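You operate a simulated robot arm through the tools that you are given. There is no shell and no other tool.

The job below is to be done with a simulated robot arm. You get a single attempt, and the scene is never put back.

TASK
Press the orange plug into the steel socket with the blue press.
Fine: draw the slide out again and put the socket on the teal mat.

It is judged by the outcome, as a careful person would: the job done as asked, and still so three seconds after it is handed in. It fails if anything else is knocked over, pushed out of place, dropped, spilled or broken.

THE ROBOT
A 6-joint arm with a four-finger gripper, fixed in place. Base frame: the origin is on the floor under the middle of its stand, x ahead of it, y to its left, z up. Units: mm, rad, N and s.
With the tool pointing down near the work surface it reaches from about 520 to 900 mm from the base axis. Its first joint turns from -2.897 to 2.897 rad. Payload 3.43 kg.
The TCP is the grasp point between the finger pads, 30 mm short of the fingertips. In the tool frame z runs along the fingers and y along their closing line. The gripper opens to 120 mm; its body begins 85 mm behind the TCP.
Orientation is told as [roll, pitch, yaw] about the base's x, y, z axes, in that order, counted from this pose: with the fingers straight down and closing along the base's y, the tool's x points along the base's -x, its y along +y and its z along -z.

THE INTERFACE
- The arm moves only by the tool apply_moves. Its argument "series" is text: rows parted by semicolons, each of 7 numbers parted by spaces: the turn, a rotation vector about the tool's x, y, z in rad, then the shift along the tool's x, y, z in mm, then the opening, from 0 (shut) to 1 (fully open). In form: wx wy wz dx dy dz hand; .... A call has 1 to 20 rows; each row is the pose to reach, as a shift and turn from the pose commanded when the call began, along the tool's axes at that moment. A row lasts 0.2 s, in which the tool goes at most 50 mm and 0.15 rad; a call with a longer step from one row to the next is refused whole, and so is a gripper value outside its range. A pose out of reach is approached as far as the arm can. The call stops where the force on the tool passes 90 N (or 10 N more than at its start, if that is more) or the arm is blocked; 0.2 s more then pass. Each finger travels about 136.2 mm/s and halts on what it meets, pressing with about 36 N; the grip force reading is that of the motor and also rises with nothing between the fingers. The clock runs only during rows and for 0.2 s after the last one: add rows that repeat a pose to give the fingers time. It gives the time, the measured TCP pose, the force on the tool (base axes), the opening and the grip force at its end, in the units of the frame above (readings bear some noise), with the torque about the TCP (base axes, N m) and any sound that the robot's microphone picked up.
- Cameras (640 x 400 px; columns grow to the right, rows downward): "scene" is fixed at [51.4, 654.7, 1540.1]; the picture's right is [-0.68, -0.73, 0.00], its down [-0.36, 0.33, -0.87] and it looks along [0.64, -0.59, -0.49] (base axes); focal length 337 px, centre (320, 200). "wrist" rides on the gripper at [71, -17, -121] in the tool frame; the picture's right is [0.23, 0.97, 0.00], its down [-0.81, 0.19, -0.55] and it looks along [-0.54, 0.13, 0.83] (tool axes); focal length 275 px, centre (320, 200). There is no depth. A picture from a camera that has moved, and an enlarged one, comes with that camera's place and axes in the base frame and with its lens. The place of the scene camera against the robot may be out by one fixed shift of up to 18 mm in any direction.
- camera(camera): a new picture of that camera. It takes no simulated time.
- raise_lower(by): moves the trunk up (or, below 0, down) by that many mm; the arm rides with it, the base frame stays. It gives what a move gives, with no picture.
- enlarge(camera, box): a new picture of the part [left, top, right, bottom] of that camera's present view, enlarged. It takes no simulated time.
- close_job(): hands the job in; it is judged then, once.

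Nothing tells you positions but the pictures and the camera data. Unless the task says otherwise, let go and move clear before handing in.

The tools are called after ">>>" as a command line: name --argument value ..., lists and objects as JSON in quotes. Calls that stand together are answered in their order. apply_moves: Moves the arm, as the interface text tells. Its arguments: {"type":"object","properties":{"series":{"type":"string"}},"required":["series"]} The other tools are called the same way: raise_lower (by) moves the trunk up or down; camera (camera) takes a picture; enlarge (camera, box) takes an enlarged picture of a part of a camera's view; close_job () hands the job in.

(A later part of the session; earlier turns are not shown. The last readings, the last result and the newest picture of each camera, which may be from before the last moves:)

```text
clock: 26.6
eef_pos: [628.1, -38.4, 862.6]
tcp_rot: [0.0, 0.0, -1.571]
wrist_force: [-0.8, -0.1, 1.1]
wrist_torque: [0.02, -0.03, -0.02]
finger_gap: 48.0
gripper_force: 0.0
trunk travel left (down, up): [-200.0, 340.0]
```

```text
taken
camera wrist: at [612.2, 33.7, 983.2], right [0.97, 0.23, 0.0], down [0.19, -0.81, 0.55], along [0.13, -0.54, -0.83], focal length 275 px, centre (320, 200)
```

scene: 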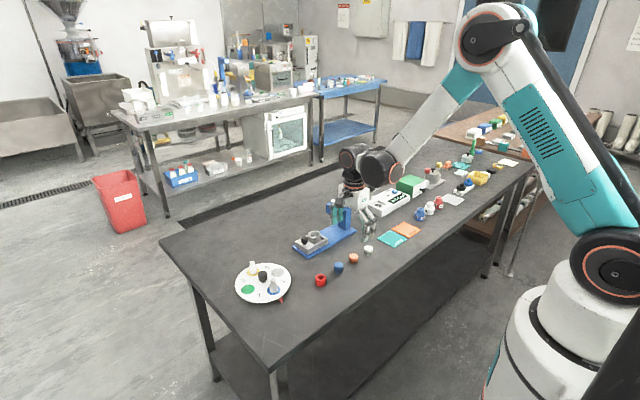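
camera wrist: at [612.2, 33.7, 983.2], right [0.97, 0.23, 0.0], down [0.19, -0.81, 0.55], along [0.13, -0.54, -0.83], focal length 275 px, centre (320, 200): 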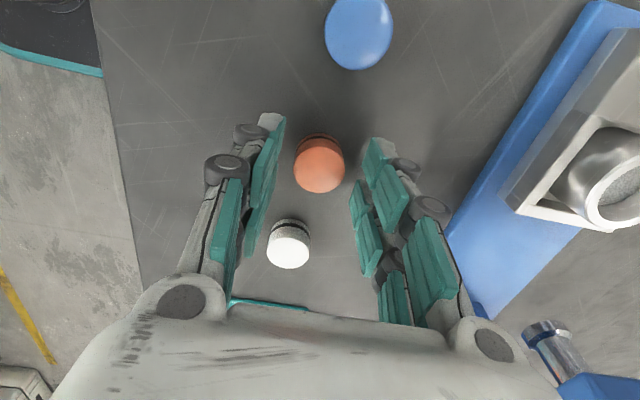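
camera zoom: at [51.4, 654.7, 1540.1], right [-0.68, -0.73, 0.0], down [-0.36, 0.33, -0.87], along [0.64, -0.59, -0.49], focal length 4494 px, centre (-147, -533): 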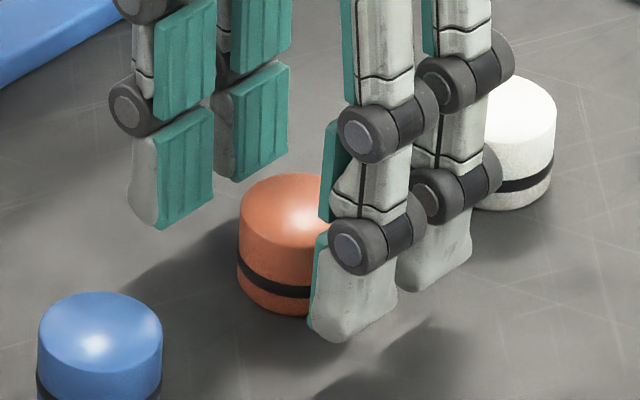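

>>> enlarge --camera "wrist" --box '[270, 110, 370, 210]'

```text
4.00 times, centred on (320, 160) of wrist
camera zoom: at [612.2, 33.7, 983.2], right [0.97, 0.23, 0.0], down [0.19, -0.81, 0.55], along [0.13, -0.54, -0.83], focal length 1101 px, centre (320, 360)
```

zoom: 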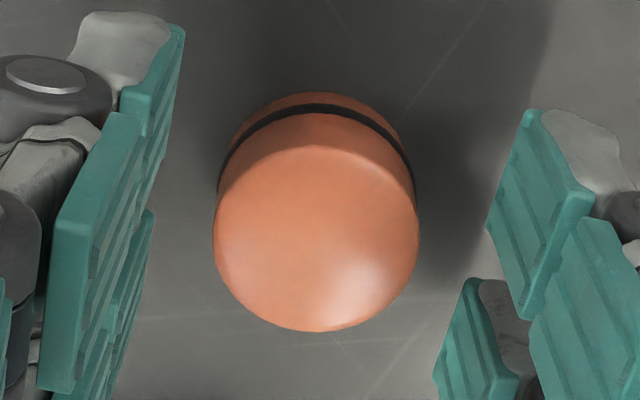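

The plug stands centred between the fingers, which now overlap its top 10 mm or so. I'll close, lift it and return above the socket.

>>> apply_moves --series "0 0 0 0 0 0 0.25; 0 0 0 0 0 0 0; 0 0 0 0 0 0 0; 0 0 0 0 0 0 0; 0 0 0 0 0 -20 0; 0 0 0 0 0 -50 0; 0 0 0 0 0 -77 0; 0 0 0 0 0 -77 0"

>>> enlarge --camera "scene" --box '[330, 210, 380, 260]'

>>> enlarge --camera "wrist" --box '[270, 110, 370, 210]'

```text
clock: 28.4
eef_pos: [629.5, -38.8, 940.7]
tcp_rot: [-0.002, 0.001, -1.57]
wrist_force: [0.4, 0.8, -0.1]
wrist_torque: [-0.04, -0.01, -0.01]
finger_gap: 26.6
gripper_force: 35.6
trunk travel left (down, up): [-200.0, 340.0]
```

```text
8.00 times, centred on (355, 235) of scene
camera zoom: at [51.4, 654.7, 1540.1], right [-0.68, -0.73, 0.0], down [-0.36, 0.33, -0.87], along [0.64, -0.59, -0.49], focal length 2696 px, centre (40, -80)
```

zoom: 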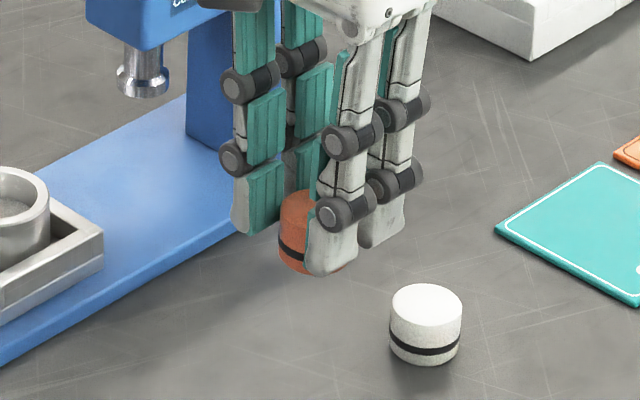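

```text
4.00 times, centred on (320, 160) of wrist
camera zoom: at [612.6, 32.7, 1061.1], right [0.97, 0.23, 0.0], down [0.19, -0.81, 0.55], along [0.13, -0.54, -0.83], focal length 1101 px, centre (320, 360)
```

zoom: 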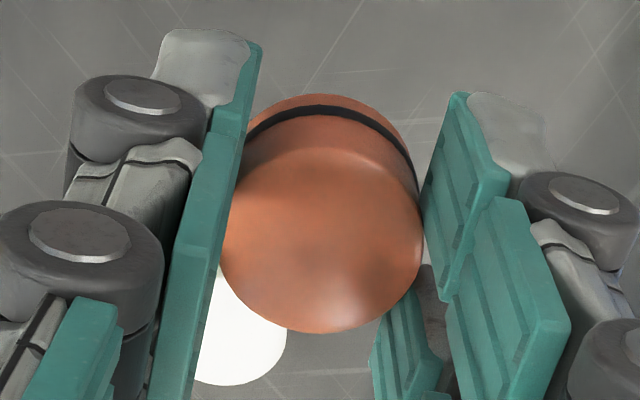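

The plug is held with about 11 mm projecting below the fingertips. I'll carry it back over the socket and check alignment just above the rim.

>>> apply_moves --series "0 0 0 9 38 0 0; 0 0 0 18 76 0 0; 0 0 0 28 115 0 0; 0 0 0 37.2 152.7 0 0; 0 0 0 37.2 152.7 0 0; 0 0 0 37.2 152.7 12 0; 0 0 0 37.2 152.7 24 0; 0 0 0 37.2 152.7 24 0; 0 0 0 37.2 152.7 24 0"

>>> enlarge --camera "scene" --box '[302, 222, 328, 248]'

>>> enlarge --camera "wrist" --box '[280, 90, 360, 170]'

```text
clock: 30.4
eef_pos: [780.2, 0.0, 914.6]
tcp_rot: [0.001, 0.0, -1.57]
wrist_force: [-0.7, -0.7, -0.8]
wrist_torque: [-0.02, 0.02, -0.02]
finger_gap: 26.7
gripper_force: 36.4
trunk travel left (down, up): [-200.0, 340.0]
```

```text
15.38 times, centred on (315, 235) of scene
camera zoom: at [51.4, 654.7, 1540.1], right [-0.68, -0.73, 0.0], down [-0.36, 0.33, -0.87], along [0.64, -0.59, -0.49], focal length 5186 px, centre (397, -338)
```

zoom: 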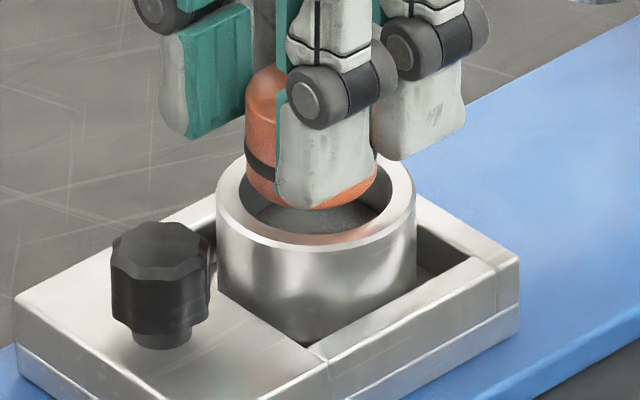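

```text
5.00 times, centred on (320, 130) of wrist
camera zoom: at [764.3, 71.1, 1035.8], right [0.97, 0.23, 0.0], down [0.19, -0.81, 0.55], along [0.13, -0.54, -0.83], focal length 1376 px, centre (320, 550)
```

zoom: 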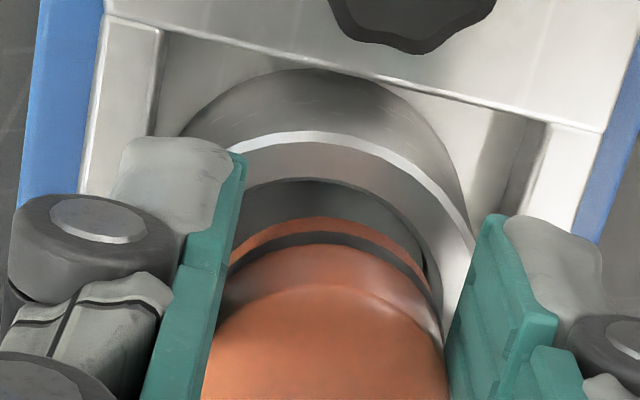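

>>> enlarge --camera "wrist" --box '[295, 110, 350, 145]'

>>> enlarge --camera "scene" --box '[306, 230, 326, 242]'

```text
11.43 times, centred on (322, 128) of wrist
camera zoom: at [764.3, 71.1, 1035.8], right [0.97, 0.23, 0.0], down [0.19, -0.81, 0.55], along [0.13, -0.54, -0.83], focal length 3146 px, centre (291, 1029)
```

zoom: 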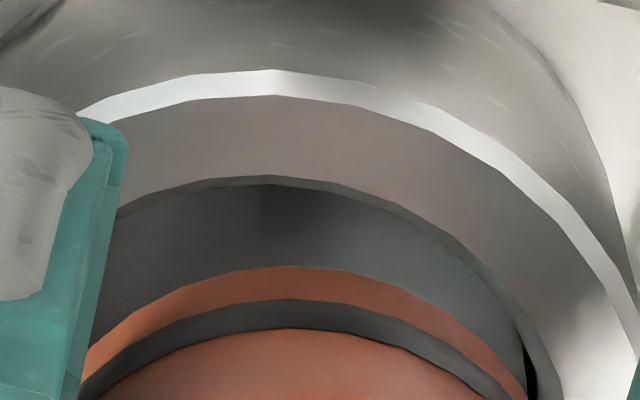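

```text
16.00 times, centred on (316, 236) of scene
camera zoom: at [51.4, 654.7, 1540.1], right [-0.68, -0.73, 0.0], down [-0.36, 0.33, -0.87], along [0.64, -0.59, -0.49], focal length 5393 px, centre (384, -376)
```

zoom: 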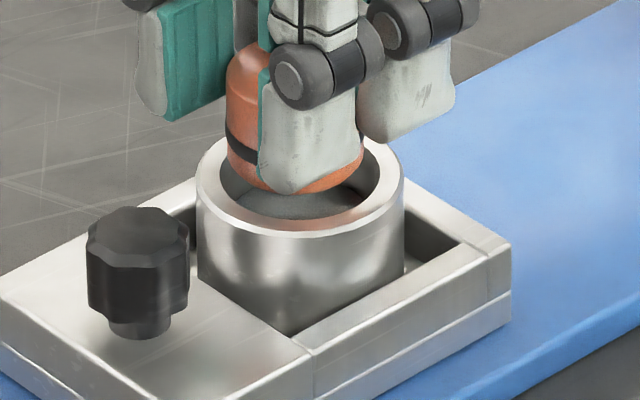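

The plug needs about -1.4 mm in x and -0.45 mm in y to sit over the bore. I'll shift and lower to the rim.

>>> apply_moves --series "0 0 0 -0.45 -1.4 0 0; 0 0 0 -0.45 -1.4 2.5 0; 0 0 0 -0.45 -1.4 5 0; 0 0 0 -0.45 -1.4 5 0"

>>> enlarge --camera "wrist" --box '[295, 110, 350, 145]'

>>> enlarge --camera "scene" --box '[306, 230, 326, 242]'

```text
clock: 31.4
eef_pos: [779.6, -3.1, 911.1]
tcp_rot: [0.0, 0.001, -1.572]
wrist_force: [-0.4, 0.1, 0.4]
wrist_torque: [-0.01, -0.01, -0.01]
finger_gap: 26.6
gripper_force: 36.0
trunk travel left (down, up): [-200.0, 340.0]
```

```text
11.43 times, centred on (322, 128) of wrist
camera zoom: at [763.1, 69.9, 1031.1], right [0.97, 0.23, 0.0], down [0.19, -0.81, 0.55], along [0.13, -0.54, -0.83], focal length 3146 px, centre (291, 1029)
```

zoom: 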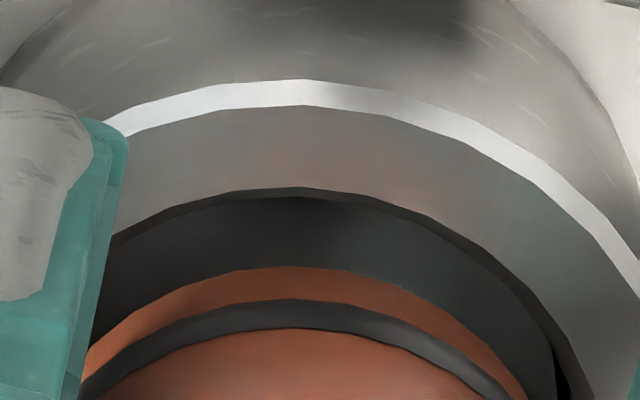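

```text
16.00 times, centred on (316, 236) of scene
camera zoom: at [51.4, 654.7, 1540.1], right [-0.68, -0.73, 0.0], down [-0.36, 0.33, -0.87], along [0.64, -0.59, -0.49], focal length 5393 px, centre (384, -376)
```

zoom: 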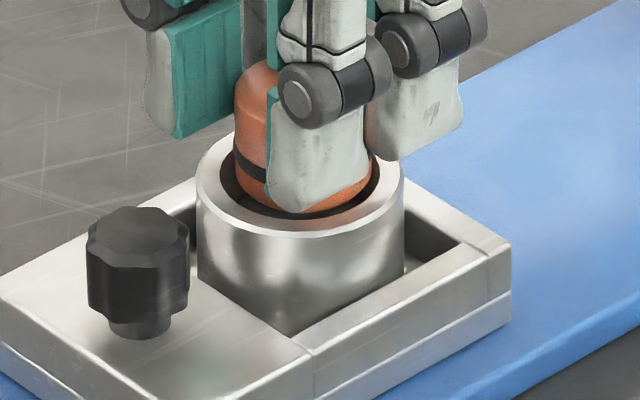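

>>> apply_moves --series "0 0 0 1.0 -0.1 0 0; 0 0 0 1.0 -0.1 1.5 0; 0 0 0 1.0 -0.1 3 0; 0 0 0 1.0 -0.1 3 0"

>>> enlarge --camera "wrist" --box '[295, 110, 350, 145]'

>>> enlarge --camera "scene" --box '[306, 230, 326, 242]'

```text
clock: 32.4
eef_pos: [779.7, 0.3, 908.0]
tcp_rot: [0.0, 0.0, -1.571]
wrist_force: [0.5, -0.1, -0.1]
wrist_torque: [-0.01, -0.03, -0.01]
finger_gap: 26.9
gripper_force: 36.1
trunk travel left (down, up): [-200.0, 340.0]
```

```text
11.43 times, centred on (322, 128) of wrist
camera zoom: at [762.9, 70.9, 1028.3], right [0.97, 0.23, 0.0], down [0.19, -0.81, 0.55], along [0.13, -0.54, -0.83], focal length 3146 px, centre (291, 1029)
```

zoom: 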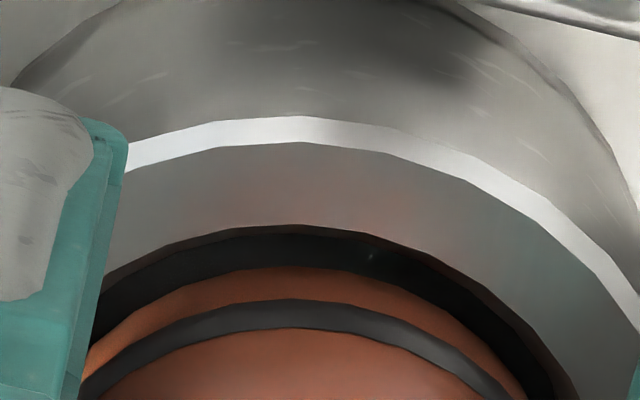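

```text
16.00 times, centred on (316, 236) of scene
camera zoom: at [51.4, 654.7, 1540.1], right [-0.68, -0.73, 0.0], down [-0.36, 0.33, -0.87], along [0.64, -0.59, -0.49], focal length 5393 px, centre (384, -376)
```

zoom: 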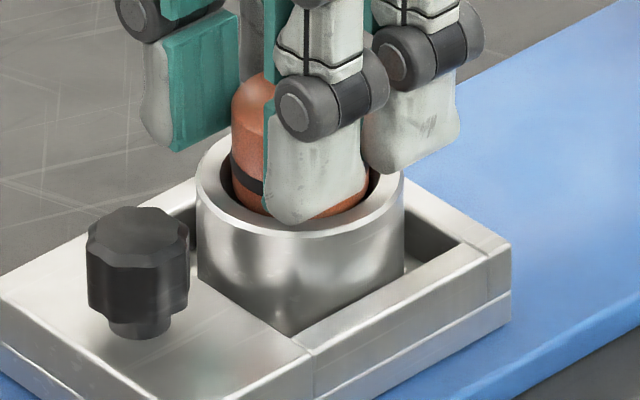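

Both views now show the plug centred in the bore mouth. I'll lower it into the bore, watching the force.

>>> apply_moves --series "0 0 0 0 0 1.2 0; 0 0 0 0 0 2.4 0; 0 0 0 0 0 3.5 0; 0 0 0 0 0 3.5 0"

>>> enlarge --camera "scene" --box '[306, 230, 326, 242]'

```text
clock: 33.4
eef_pos: [778.8, -0.2, 903.8]
tcp_rot: [0.001, -0.001, -1.571]
wrist_force: [0.0, 0.2, -0.5]
wrist_torque: [-0.01, 0.0, 0.0]
finger_gap: 26.6
gripper_force: 36.1
trunk travel left (down, up): [-200.0, 340.0]
```

```text
16.00 times, centred on (316, 236) of scene
camera zoom: at [51.4, 654.7, 1540.1], right [-0.68, -0.73, 0.0], down [-0.36, 0.33, -0.87], along [0.64, -0.59, -0.49], focal length 5393 px, centre (384, -376)
```

zoom: 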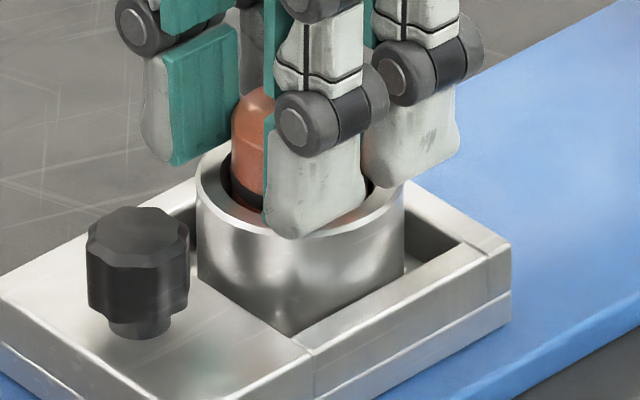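

>>> apply_moves --series "0 0 0 0 0 1.2 0; 0 0 0 0 0 2.4 0; 0 0 0 0 0 3.5 0; 0 0 0 0 0 3.5 0"

>>> enlarge --camera "scene" --box '[306, 230, 326, 242]'

>>> enlarge --camera "wrist" --box '[280, 100, 360, 190]'

```text
clock: 34.4
eef_pos: [780.2, -0.2, 900.7]
tcp_rot: [-0.001, 0.002, -1.572]
wrist_force: [-0.5, -0.3, -0.6]
wrist_torque: [0.0, 0.0, 0.0]
finger_gap: 26.8
gripper_force: 36.1
trunk travel left (down, up): [-200.0, 340.0]
```

```text
16.00 times, centred on (316, 236) of scene
camera zoom: at [51.4, 654.7, 1540.1], right [-0.68, -0.73, 0.0], down [-0.36, 0.33, -0.87], along [0.64, -0.59, -0.49], focal length 5393 px, centre (384, -376)
```

zoom: 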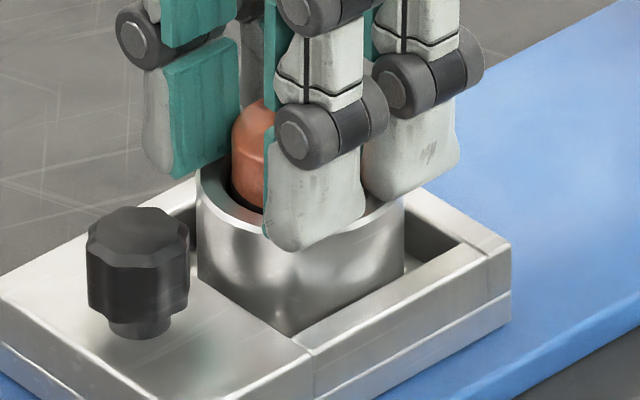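

```text
4.44 times, centred on (320, 145) of wrist
camera zoom: at [762.9, 71.0, 1021.3], right [0.97, 0.23, 0.0], down [0.19, -0.81, 0.55], along [0.13, -0.54, -0.83], focal length 1224 px, centre (320, 444)
```

zoom: 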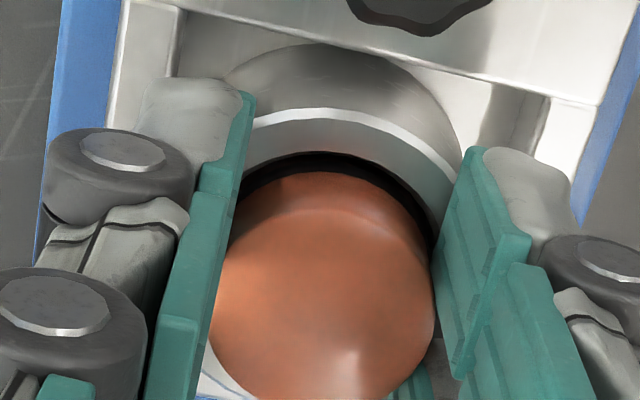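

The plug is about 8 mm inside the bore with no side force. I'll release it and rise straight up.

>>> apply_moves --series "0 0 0 0 0 0 0.25; 0 0 0 0 0 0 0.32; 0 0 0 0 0 0 0.4; 0 0 0 0 0 0 0.4; 0 0 0 0 0 -10 0.4; 0 0 0 0 0 -40 0.4; 0 0 0 0 0 -80 0.4; 0 0 0 0 0 -80 0.4"

>>> enlarge --camera "scene" --box '[300, 222, 332, 248]'

>>> camera --camera "wrist"

```text
clock: 36.2
eef_pos: [779.0, -0.7, 982.4]
tcp_rot: [-0.001, 0.002, -1.572]
wrist_force: [0.3, 0.1, 0.9]
wrist_torque: [-0.02, -0.03, 0.0]
finger_gap: 48.1
gripper_force: 0.0
trunk travel left (down, up): [-200.0, 340.0]
```

```text
15.38 times, centred on (316, 235) of scene
camera zoom: at [51.4, 654.7, 1540.1], right [-0.68, -0.73, 0.0], down [-0.36, 0.33, -0.87], along [0.64, -0.59, -0.49], focal length 5186 px, centre (382, -338)
```

zoom: 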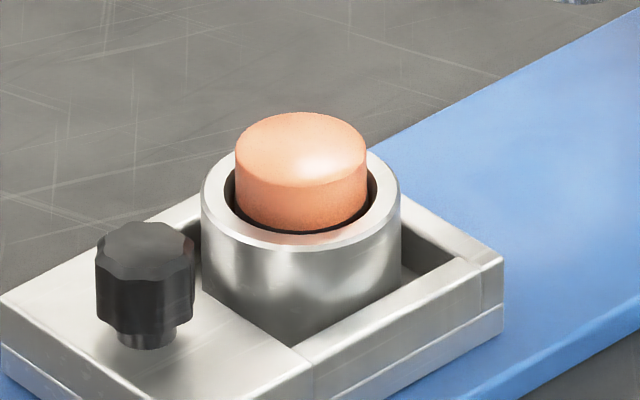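

```text
taken
camera wrist: at [763.0, 70.9, 1102.8], right [0.97, 0.23, 0.0], down [0.19, -0.81, 0.55], along [0.13, -0.54, -0.83], focal length 275 px, centre (320, 200)
```

wrist: 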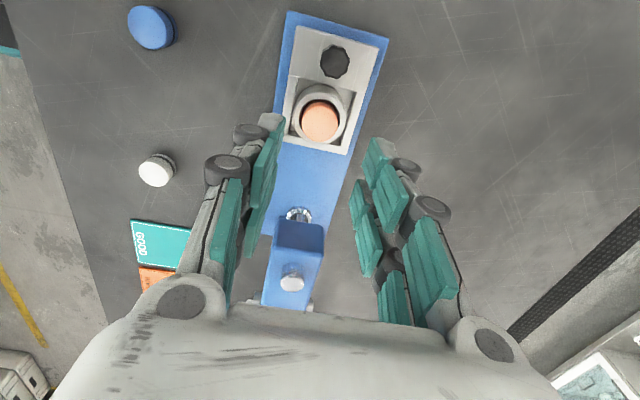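

The plug stands upright and centred in the socket, about 13 mm proud of the rim. Next is the slide's knob; I'll measure it more closely.

>>> enlarge --camera "wrist" --box '[270, 0, 400, 160]'

>>> enlarge --camera "scene" --box '[285, 180, 365, 260]'

```text
2.50 times, centred on (335, 80) of wrist
camera zoom: at [763.0, 70.9, 1102.8], right [0.97, 0.23, 0.0], down [0.19, -0.81, 0.55], along [0.13, -0.54, -0.83], focal length 688 px, centre (282, 500)
```

zoom: 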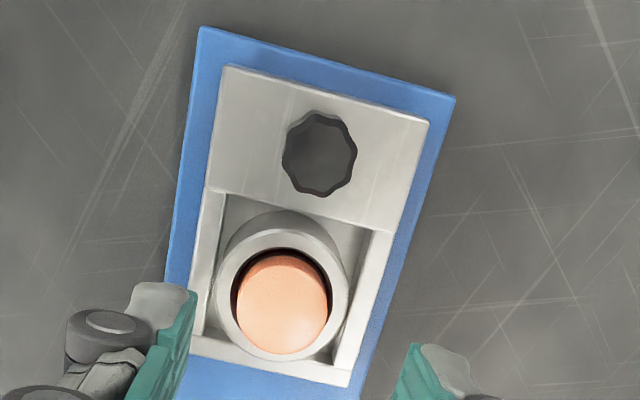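

```text
5.00 times, centred on (325, 220) of scene
camera zoom: at [51.4, 654.7, 1540.1], right [-0.68, -0.73, 0.0], down [-0.36, 0.33, -0.87], along [0.64, -0.59, -0.49], focal length 1685 px, centre (295, 100)
```

zoom: 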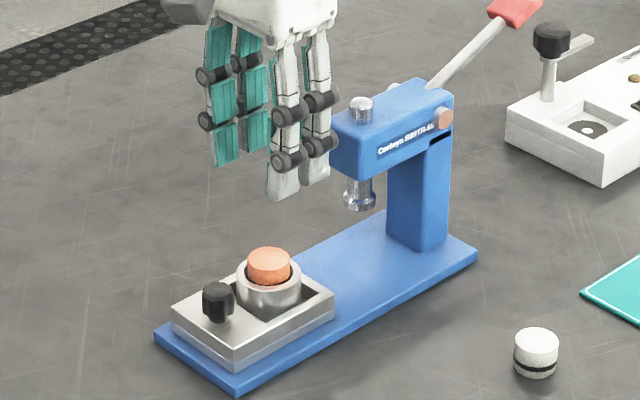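

The knob is at about (780, 46.6), 22 mm wide, with its top near z = 876. I'll tilt the tool 25° so the hand leans away from the press head, and come down astride the knob, stopping above it to check.

>>> apply_moves --series "0 -0.145 0 20 0 10 0.4; 0 -0.29 0 40 0 20 0.4; 0 -0.436 0 57 0 30 0.4; 0 -0.436 0 57 0 50 0.4; 0 -0.436 0 57 0 70 0.4; 0 -0.436 0 57 0 75 0.4; 0 -0.436 0 57 0 75 0.4"

>>> camera --camera "wrist"

>>> enlarge --camera "scene" --box '[280, 180, 360, 260]'

```text
clock: 37.8
eef_pos: [779.8, 54.3, 905.9]
tcp_rot: [0.001, -0.436, -1.57]
wrist_force: [-0.5, 0.4, 0.1]
wrist_torque: [0.01, 0.01, -0.01]
finger_gap: 48.1
gripper_force: 0.0
trunk travel left (down, up): [-200.0, 340.0]
```

```text
taken
camera wrist: at [763.4, 171.1, 984.3], right [0.97, 0.21, -0.1], down [0.19, -0.5, 0.84], along [0.13, -0.84, -0.53], focal length 275 px, centre (320, 200)
```

wrist: 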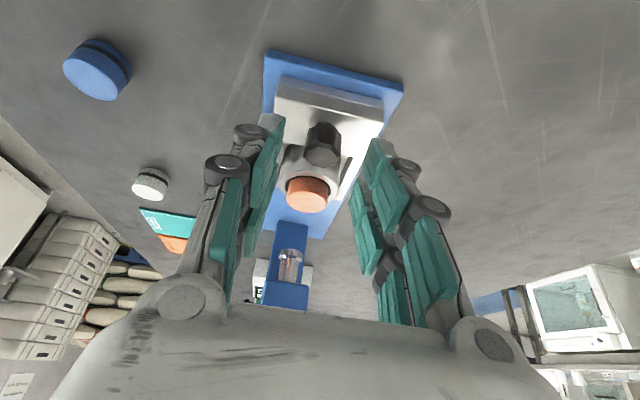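

```text
5.00 times, centred on (320, 220) of scene
camera zoom: at [51.4, 654.7, 1540.1], right [-0.68, -0.73, 0.0], down [-0.36, 0.33, -0.87], along [0.64, -0.59, -0.49], focal length 1685 px, centre (320, 100)
```

zoom: 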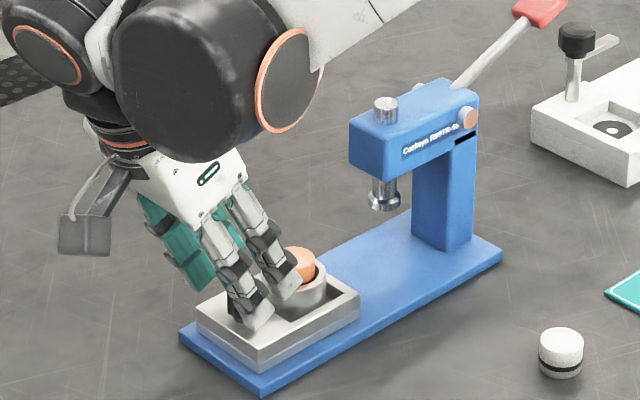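

The knob appears between the fingers just where expected. I'll lower to gripping height and close on it.

>>> apply_moves --series "0 0 0 3.7 0 6.4 0.4; 0 0 0 7.3 0 12.7 0.4; 0 0 0 7.3 0 12.7 0.4; 0 0 0 7.3 0 12.7 0.2; 0 0 0 7.3 0 12.7 0.05; 0 0 0 7.3 0 12.7 0; 0 0 0 7.3 0 12.7 0"

>>> camera --camera "wrist"

>>> enlarge --camera "scene" --box '[285, 205, 345, 265]'

```text
clock: 39.4
eef_pos: [780.1, 55.6, 890.3]
tcp_rot: [0.001, -0.437, -1.571]
wrist_force: [3.6, 0.3, 0.7]
wrist_torque: [-0.1, -0.12, 0.06]
finger_gap: 21.0
gripper_force: 45.1
trunk travel left (down, up): [-200.0, 340.0]
```

```text
taken
camera wrist: at [763.5, 172.6, 969.8], right [0.97, 0.21, -0.1], down [0.19, -0.5, 0.84], along [0.13, -0.84, -0.53], focal length 275 px, centre (320, 200)
```

wrist: 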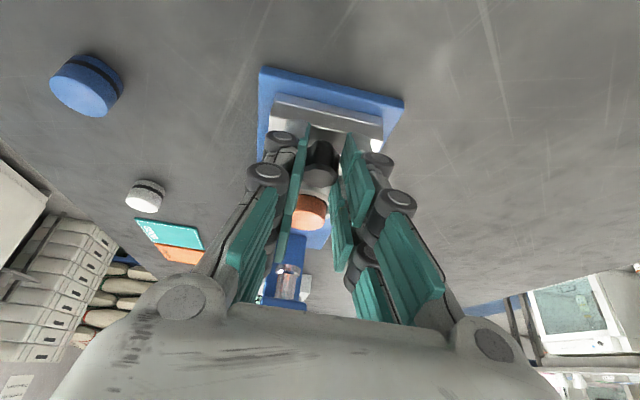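

```text
6.67 times, centred on (315, 235) of scene
camera zoom: at [51.4, 654.7, 1540.1], right [-0.68, -0.73, 0.0], down [-0.36, 0.33, -0.87], along [0.64, -0.59, -0.49], focal length 2247 px, centre (353, -33)
```

zoom: 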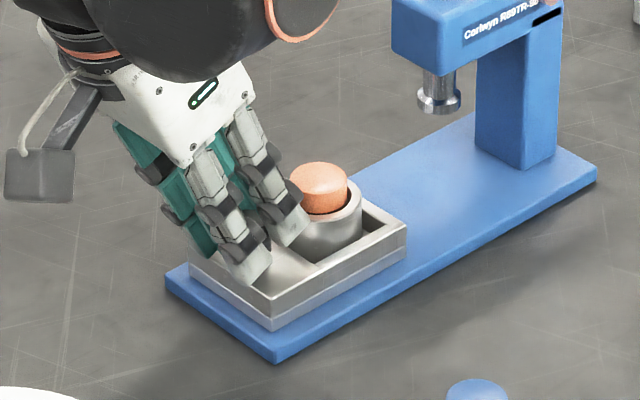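

The knob is gripped (21 mm gap, light side force). I'll push the slide half way toward the ram, slowly.

>>> apply_moves --series "0 0 0 -3.6 0 1.7 0; 0 0 0 -9.1 0 4.2 0; 0 0 0 -16.3 0 7.6 0; 0 0 0 -23.6 0 11 0; 0 0 0 -30.8 0 14.4 0; 0 0 0 -38.1 0 17.7 0; 0 0 0 -43.5 0 20.3 0; 0 0 0 -45.3 0 21.1 0; 0 0 0 -45.3 0 21.1 0"

>>> enlarge --camera "scene" --box '[295, 195, 355, 255]'

>>> camera --camera "wrist"

```text
clock: 41.4
eef_pos: [779.6, 6.9, 890.1]
tcp_rot: [0.0, -0.436, -1.571]
wrist_force: [11.1, 0.0, 5.6]
wrist_torque: [0.2, -0.28, 0.08]
finger_gap: 20.8
gripper_force: 45.2
trunk travel left (down, up): [-200.0, 340.0]
```

```text
6.67 times, centred on (325, 225) of scene
camera zoom: at [51.4, 654.7, 1540.1], right [-0.68, -0.73, 0.0], down [-0.36, 0.33, -0.87], along [0.64, -0.59, -0.49], focal length 2247 px, centre (287, 33)
```

zoom: 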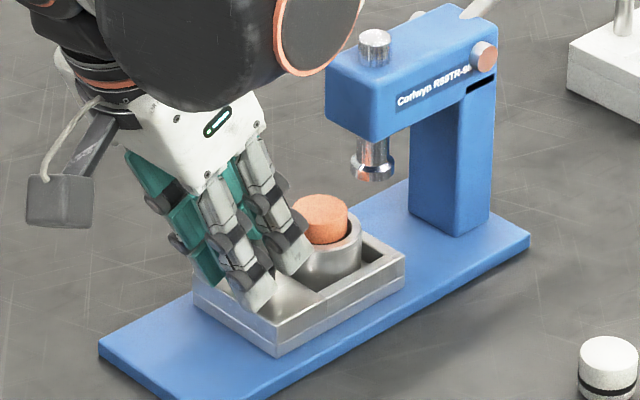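

```text
taken
camera wrist: at [763.4, 123.2, 969.7], right [0.97, 0.21, -0.1], down [0.19, -0.5, 0.84], along [0.13, -0.84, -0.53], focal length 275 px, centre (320, 200)
```

wrist: 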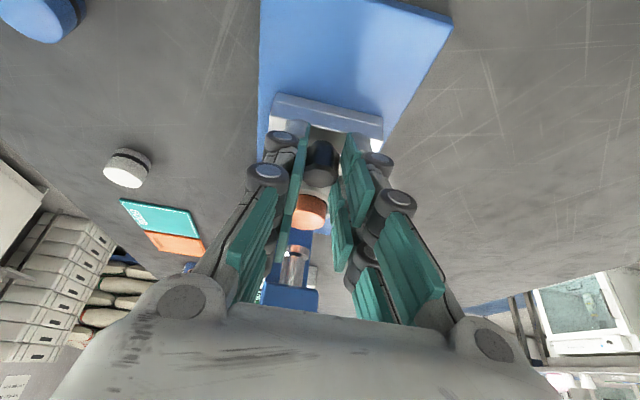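

The slide glides and the plug rides upright; the plug's top (about z = 879) should pass under the ram (about z = 886). The track drifts slightly to +x, so I'll add that and continue.

>>> apply_moves --series "0 0 0 -3.6 0.3 1.7 0; 0 0 0 -9.1 0.5 4.2 0; 0 0 0 -16.3 0.8 7.6 0; 0 0 0 -23.6 1 11 0; 0 0 0 -29 1.1 13.5 0; 0 0 0 -32.6 1.2 15.2 0; 0 0 0 -32.6 1.2 15.2 0"

>>> enlarge --camera "scene" --box '[300, 190, 360, 250]'

>>> camera --camera "wrist"

```text
clock: 43.0
eef_pos: [780.7, -28.7, 891.3]
tcp_rot: [-0.003, -0.435, -1.571]
wrist_force: [3.5, -0.6, -1.0]
wrist_torque: [0.0, -0.03, 0.05]
finger_gap: 20.9
gripper_force: 44.7
trunk travel left (down, up): [-200.0, 340.0]
```

```text
6.67 times, centred on (330, 220) of scene
camera zoom: at [51.4, 654.7, 1540.1], right [-0.68, -0.73, 0.0], down [-0.36, 0.33, -0.87], along [0.64, -0.59, -0.49], focal length 2247 px, centre (253, 67)
```

zoom: 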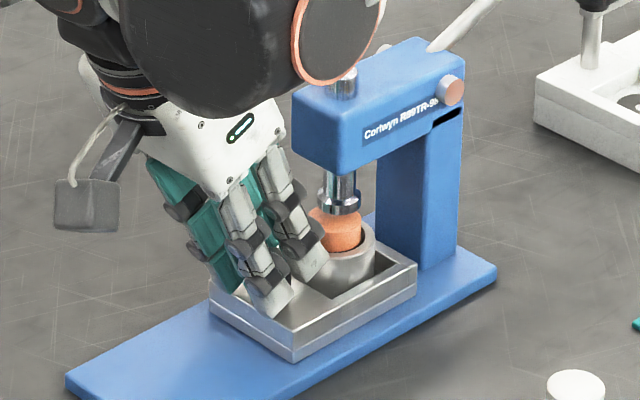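

```text
taken
camera wrist: at [763.6, 87.2, 969.8], right [0.97, 0.21, -0.1], down [0.19, -0.5, 0.84], along [0.13, -0.84, -0.53], focal length 275 px, centre (320, 200)
```

wrist: 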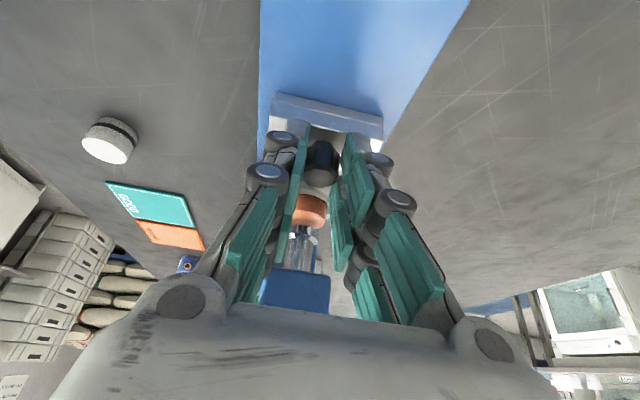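

>>> apply_moves --series "0 0 0 -1.8 0.1 0.8 0; 0 0 0 -3.6 0.2 1.7 0; 0 0 0 -5.4 0.2 2.5 0; 0 0 0 -5.4 0.2 2.5 0"

>>> enlarge --camera "scene" --box '[315, 205, 351, 241]'

```text
clock: 44.0
eef_pos: [779.7, -32.4, 891.0]
tcp_rot: [-0.003, -0.435, -1.571]
wrist_force: [-12.2, 4.9, -10.5]
wrist_torque: [0.07, 0.25, -0.19]
finger_gap: 20.5
gripper_force: 45.3
trunk travel left (down, up): [-200.0, 340.0]
```

```text
11.11 times, centred on (333, 223) of scene
camera zoom: at [51.4, 654.7, 1540.1], right [-0.68, -0.73, 0.0], down [-0.36, 0.33, -0.87], along [0.64, -0.59, -0.49], focal length 3745 px, centre (176, -56)
```

zoom: 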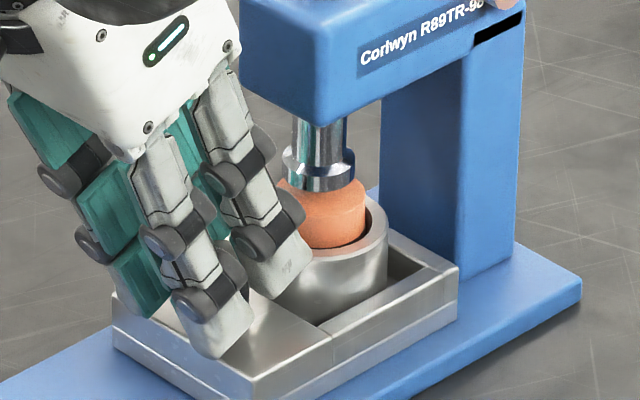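

The plug is now almost exactly under the ram, about 1 mm short. I'll nudge the slide on gently to feel for its stop.

>>> apply_moves --series "0 0 0 -0.9 -0.3 0.4 0; 0 0 0 -1.8 -0.5 0.8 0; 0 0 0 -1.8 -0.5 0.8 0"

```text
clock: 44.8
eef_pos: [780.5, -33.8, 890.6]
tcp_rot: [0.001, -0.434, -1.57]
wrist_force: [-17.9, 20.9, -14.0]
wrist_torque: [0.76, 0.29, -0.22]
finger_gap: 20.5
gripper_force: 44.7
trunk travel left (down, up): [-200.0, 340.0]
```

>>> enlarge --camera "scene" --box '[315, 205, 351, 241]'

>>> enlarge --camera "wrist" --box '[250, 90, 400, 320]'

```text
11.11 times, centred on (333, 223) of scene
camera zoom: at [51.4, 654.7, 1540.1], right [-0.68, -0.73, 0.0], down [-0.36, 0.33, -0.87], along [0.64, -0.59, -0.49], focal length 3745 px, centre (176, -56)
```

zoom: 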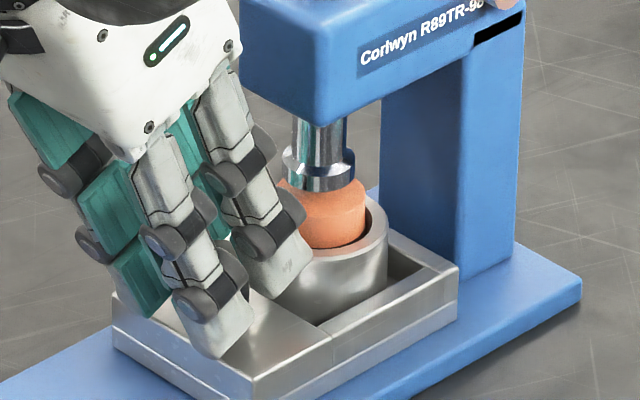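

```text
1.74 times, centred on (325, 205) of wrist
camera zoom: at [763.4, 82.2, 970.0], right [0.97, 0.21, -0.1], down [0.19, -0.5, 0.84], along [0.13, -0.84, -0.53], focal length 479 px, centre (311, 191)
```

zoom: 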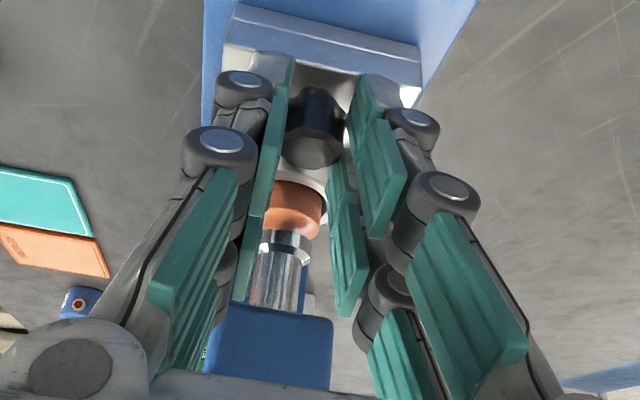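

The slide is against its stop and the plug stands centred under the ram. I'll relax the push, let go of the knob and back away along the fingers.

>>> apply_moves --series "0 0 0 2 0.6 -0.9 0; 0 0 0 2 0.6 -0.9 0.2; 0 0 0 2 0.6 -0.9 0.4; 0 0 0 2 0.6 -0.9 0.4; 0 0 0 2 0.6 -20 0.4; 0 0 0 2 0.6 -50 0.4; 0 0 0 2 0.6 -90 0.4; 0 0 0 2 0.6 -130 0.4; 0 0 0 2 0.6 -130 0.4"

>>> enlarge --camera "scene" --box '[300, 185, 360, 245]'

>>> camera --camera "wrist"

```text
clock: 46.8
eef_pos: [782.3, 21.4, 1008.6]
tcp_rot: [-0.002, -0.436, -1.571]
wrist_force: [0.2, 0.3, 1.1]
wrist_torque: [-0.02, 0.03, 0.03]
finger_gap: 48.1
gripper_force: 0.1
trunk travel left (down, up): [-200.0, 340.0]
```

```text
6.67 times, centred on (330, 215) of scene
camera zoom: at [51.4, 654.7, 1540.1], right [-0.68, -0.73, 0.0], down [-0.36, 0.33, -0.87], along [0.64, -0.59, -0.49], focal length 2247 px, centre (253, 100)
```

zoom: 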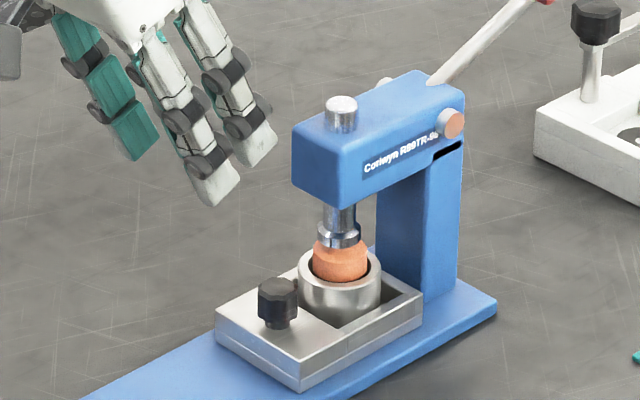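

```text
taken
camera wrist: at [765.3, 137.2, 1087.5], right [0.97, 0.21, -0.1], down [0.19, -0.5, 0.84], along [0.13, -0.84, -0.53], focal length 275 px, centre (320, 200)
```

wrist: 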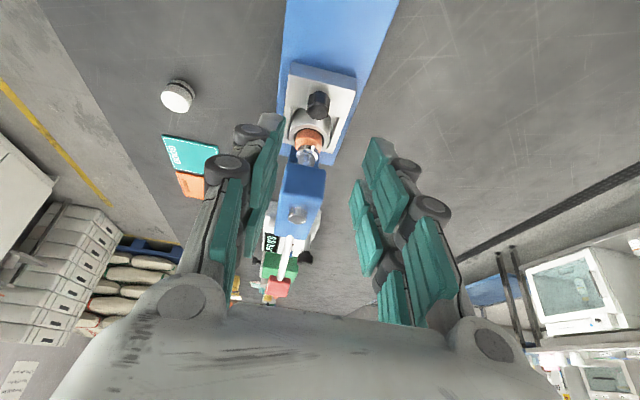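

>>> enlarge --camera "wrist" --box '[250, 140, 340, 310]'

>>> enlarge --camera "scene" --box '[325, 170, 375, 220]'

```text
2.35 times, centred on (295, 225) of wrist
camera zoom: at [765.3, 137.2, 1087.5], right [0.97, 0.21, -0.1], down [0.19, -0.5, 0.84], along [0.13, -0.84, -0.53], focal length 648 px, centre (379, 141)
```

zoom: 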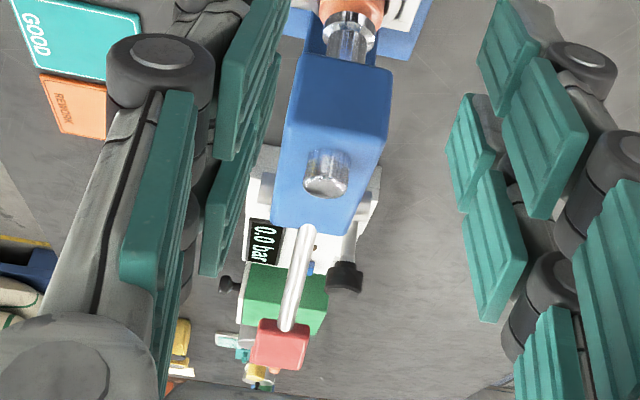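

```text
8.00 times, centred on (350, 195) of scene
camera zoom: at [51.4, 654.7, 1540.1], right [-0.68, -0.73, 0.0], down [-0.36, 0.33, -0.87], along [0.64, -0.59, -0.49], focal length 2696 px, centre (80, 240)
```

zoom: 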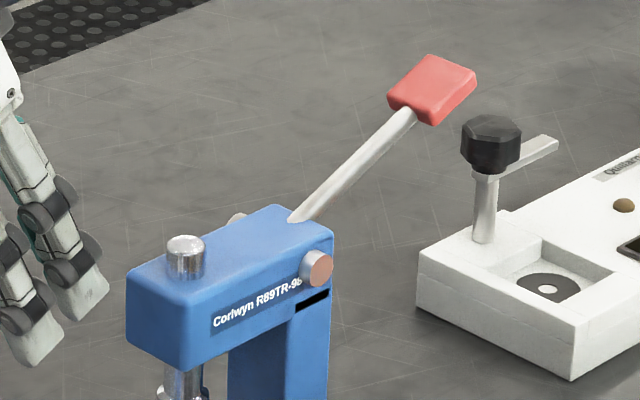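

The ram is squarely over the plug. The lever's red paddle is centred at about (780.5, -254.5, 993), pivoting near (y -141, z 954). I'll bring the closed fingers upright above the paddle.

>>> apply_moves --series "0 0.145 0 -19 0 -40.8 0.3; 0 0.29 0 -38 0 -81.6 0.2; 0 0.436 0 -73.8 -0.3 -64.9 0.1; 0 0.436 0 -109.5 -0.5 -48.2 0; 0 0.436 0 -145.3 -0.8 -31.6 0; 0 0.436 0 -181.1 -1 -14.9 0; 0 0.436 0 -216.9 -1.3 1.8 0; 0 0.436 0 -252.6 -1.5 18.4 0; 0 0.436 0 -288.4 -1.8 35.1 0; 0 0.436 0 -272.4 -1.8 69.4 0; 0 0.436 0 -272.4 -1.8 69.4 0"

>>> camera --camera "wrist"

>>> enlarge --camera "scene" --box '[310, 140, 390, 220]'

```text
clock: 49.2
eef_pos: [781.2, -257.4, 1059.4]
tcp_rot: [0.0, 0.0, -1.57]
wrist_force: [0.8, -0.2, 0.5]
wrist_torque: [0.0, 0.04, -0.01]
finger_gap: 0.1
gripper_force: 32.9
trunk travel left (down, up): [-200.0, 340.0]
```

```text
taken
camera wrist: at [763.9, -185.9, 1179.5], right [0.97, 0.23, 0.0], down [0.19, -0.81, 0.55], along [0.13, -0.54, -0.83], focal length 275 px, centre (320, 200)
```

wrist: 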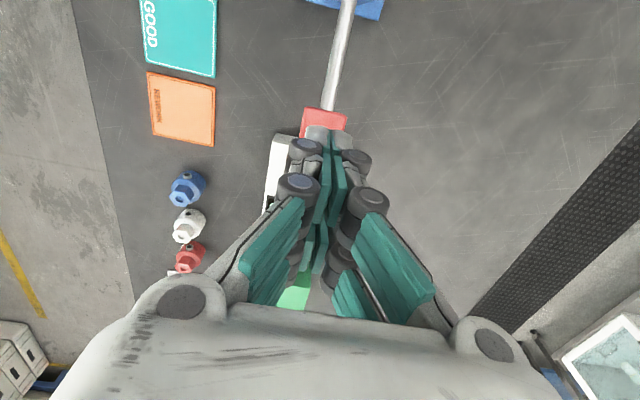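

```text
5.00 times, centred on (350, 180) of scene
camera zoom: at [51.4, 654.7, 1540.1], right [-0.68, -0.73, 0.0], down [-0.36, 0.33, -0.87], along [0.64, -0.59, -0.49], focal length 1685 px, centre (170, 300)
```

zoom: 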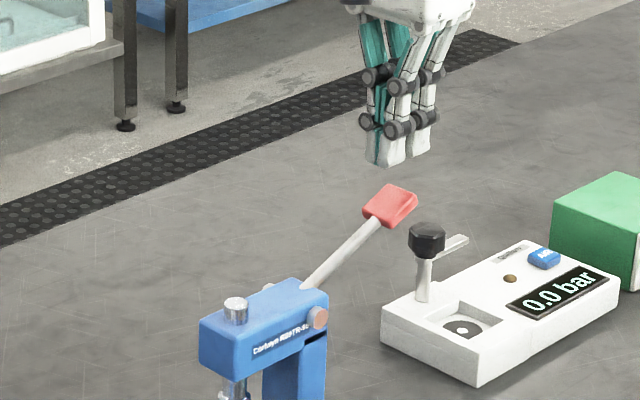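

The closed fingertips hang right above the paddle. I'll come down onto it and press lightly to learn which way the lever gives.

>>> apply_moves --series "0 0 0 0 0 10 0; 0 0 0 0 0 20 0; 0 0 0 0 0 26 0; 0 0 0 0 0 32 0; 0 0 0 0 0 38 0; 0 0 0 0 0 38 0"

>>> enlarge --camera "scene" --box '[310, 160, 380, 240]'

```text
clock: 50.6
eef_pos: [779.3, -256.7, 1021.9]
tcp_rot: [0.0, 0.0, -1.57]
wrist_force: [-0.2, -0.4, 0.6]
wrist_torque: [-0.01, 0.01, -0.02]
finger_gap: 5.8
gripper_force: 33.4
trunk travel left (down, up): [-200.0, 340.0]
```

```text
5.00 times, centred on (345, 200) of scene
camera zoom: at [51.4, 654.7, 1540.1], right [-0.68, -0.73, 0.0], down [-0.36, 0.33, -0.87], along [0.64, -0.59, -0.49], focal length 1685 px, centre (195, 200)
```

zoom: 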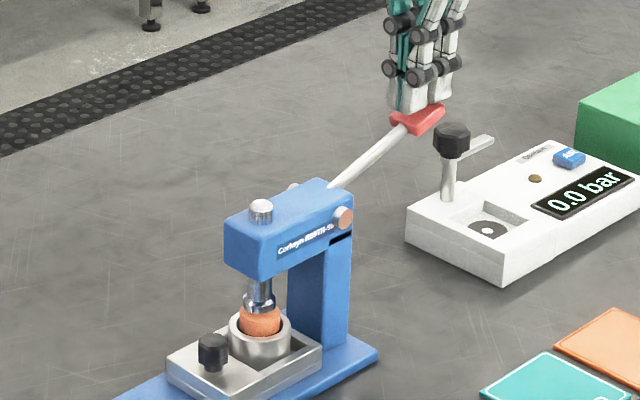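

>>> enlarge --camera "wrist" --box '[270, 70, 380, 190]'

>>> enlarge --camera "scene" --box '[345, 165, 375, 195]'

```text
3.33 times, centred on (325, 130) of wrist
camera zoom: at [762.4, -184.9, 1142.5], right [0.97, 0.23, 0.0], down [0.19, -0.81, 0.55], along [0.13, -0.54, -0.83], focal length 918 px, centre (303, 433)
```

zoom: 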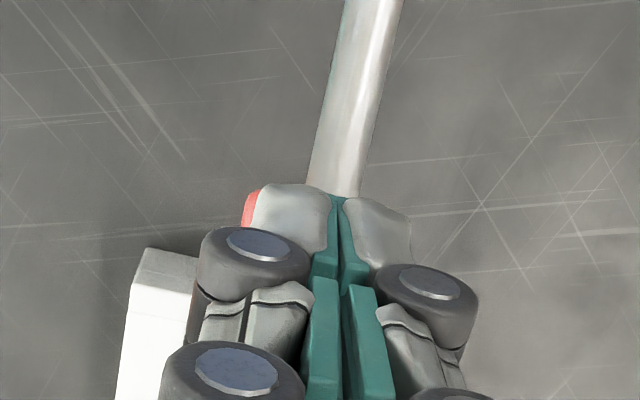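

```text
13.33 times, centred on (360, 180) of scene
camera zoom: at [51.4, 654.7, 1540.1], right [-0.68, -0.73, 0.0], down [-0.36, 0.33, -0.87], along [0.64, -0.59, -0.49], focal length 4494 px, centre (-213, 467)
```

zoom: 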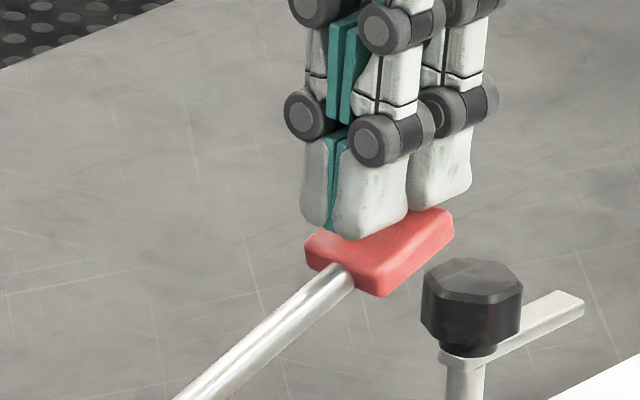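

The lever gives downward with almost no force, and the ram follows. I'll keep pressing the paddle down in stages.

>>> apply_moves --series "0 0 0 0 0 5 0; 0 0 0 0 0 10 0; 0 0 0 0 0 15 0; 0 0 0 0 0 20 0; 0 0 0 0 0 20 0"

>>> enlarge --camera "scene" --box '[310, 160, 380, 240]'

```text
clock: 51.8
eef_pos: [777.8, -255.7, 1002.3]
tcp_rot: [0.0, -0.002, -1.57]
wrist_force: [-0.7, -0.4, 1.8]
wrist_torque: [-0.06, -0.02, 0.02]
finger_gap: 6.0
gripper_force: 32.7
trunk travel left (down, up): [-200.0, 340.0]
```

```text
5.00 times, centred on (345, 200) of scene
camera zoom: at [51.4, 654.7, 1540.1], right [-0.68, -0.73, 0.0], down [-0.36, 0.33, -0.87], along [0.64, -0.59, -0.49], focal length 1685 px, centre (195, 200)
```

zoom: 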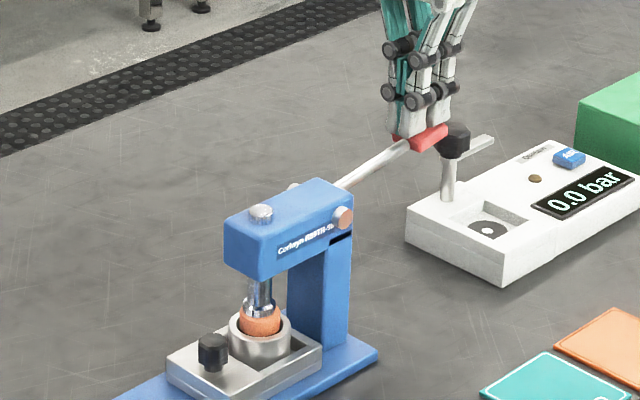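

The ram sinks as the lever goes down and is now at the plug. I'll continue in smaller steps and watch the force.

>>> apply_moves --series "0 0 0 0 0 4 0; 0 0 0 0 0 8 0; 0 0 0 0 0 12 0; 0 0 0 0 0 12 0"

>>> enlarge --camera "scene" --box '[310, 160, 380, 240]'

```text
clock: 52.8
eef_pos: [778.9, -256.3, 990.1]
tcp_rot: [0.001, -0.001, -1.572]
wrist_force: [-0.5, -0.5, 0.8]
wrist_torque: [-0.05, 0.0, 0.01]
finger_gap: 5.9
gripper_force: 33.8
trunk travel left (down, up): [-200.0, 340.0]
```

```text
5.00 times, centred on (345, 200) of scene
camera zoom: at [51.4, 654.7, 1540.1], right [-0.68, -0.73, 0.0], down [-0.36, 0.33, -0.87], along [0.64, -0.59, -0.49], focal length 1685 px, centre (195, 200)
```

zoom: 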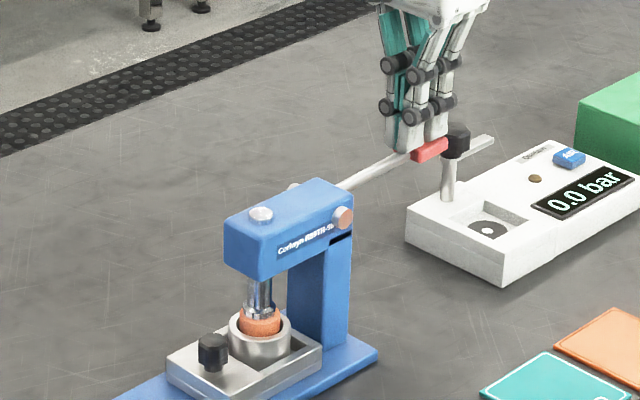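

>>> apply_moves --series "0 0 0 0 0 4 0; 0 0 0 0 0 8 0; 0 0 0 0 0 12 0; 0 0 0 0 0 12 0"

>>> enlarge --camera "scene" --box '[310, 160, 380, 240]'

>>> enlarge --camera "scene" --box '[315, 205, 347, 237]'

```text
clock: 53.8
eef_pos: [778.7, -255.7, 978.4]
tcp_rot: [0.001, 0.0, -1.569]
wrist_force: [0.9, -2.0, 3.0]
wrist_torque: [0.02, 0.01, 0.0]
finger_gap: 6.0
gripper_force: 33.4
trunk travel left (down, up): [-200.0, 340.0]
```

```text
5.00 times, centred on (345, 200) of scene
camera zoom: at [51.4, 654.7, 1540.1], right [-0.68, -0.73, 0.0], down [-0.36, 0.33, -0.87], along [0.64, -0.59, -0.49], focal length 1685 px, centre (195, 200)
```

zoom: 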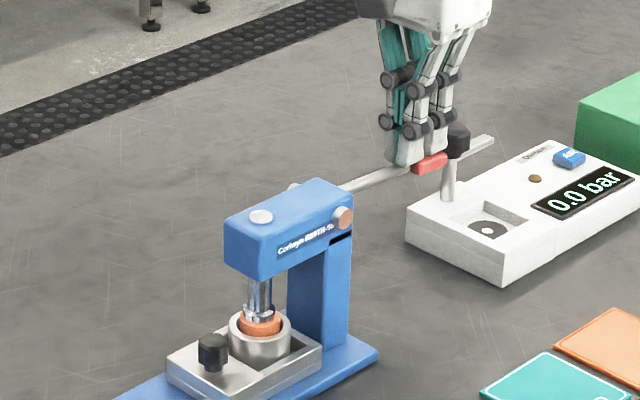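

```text
12.50 times, centred on (331, 221) of scene
camera zoom: at [51.4, 654.7, 1540.1], right [-0.68, -0.73, 0.0], down [-0.36, 0.33, -0.87], along [0.64, -0.59, -0.49], focal length 4213 px, centre (182, -62)
```

zoom: 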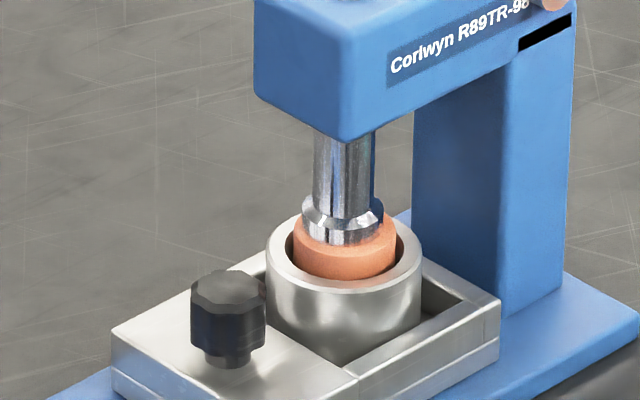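

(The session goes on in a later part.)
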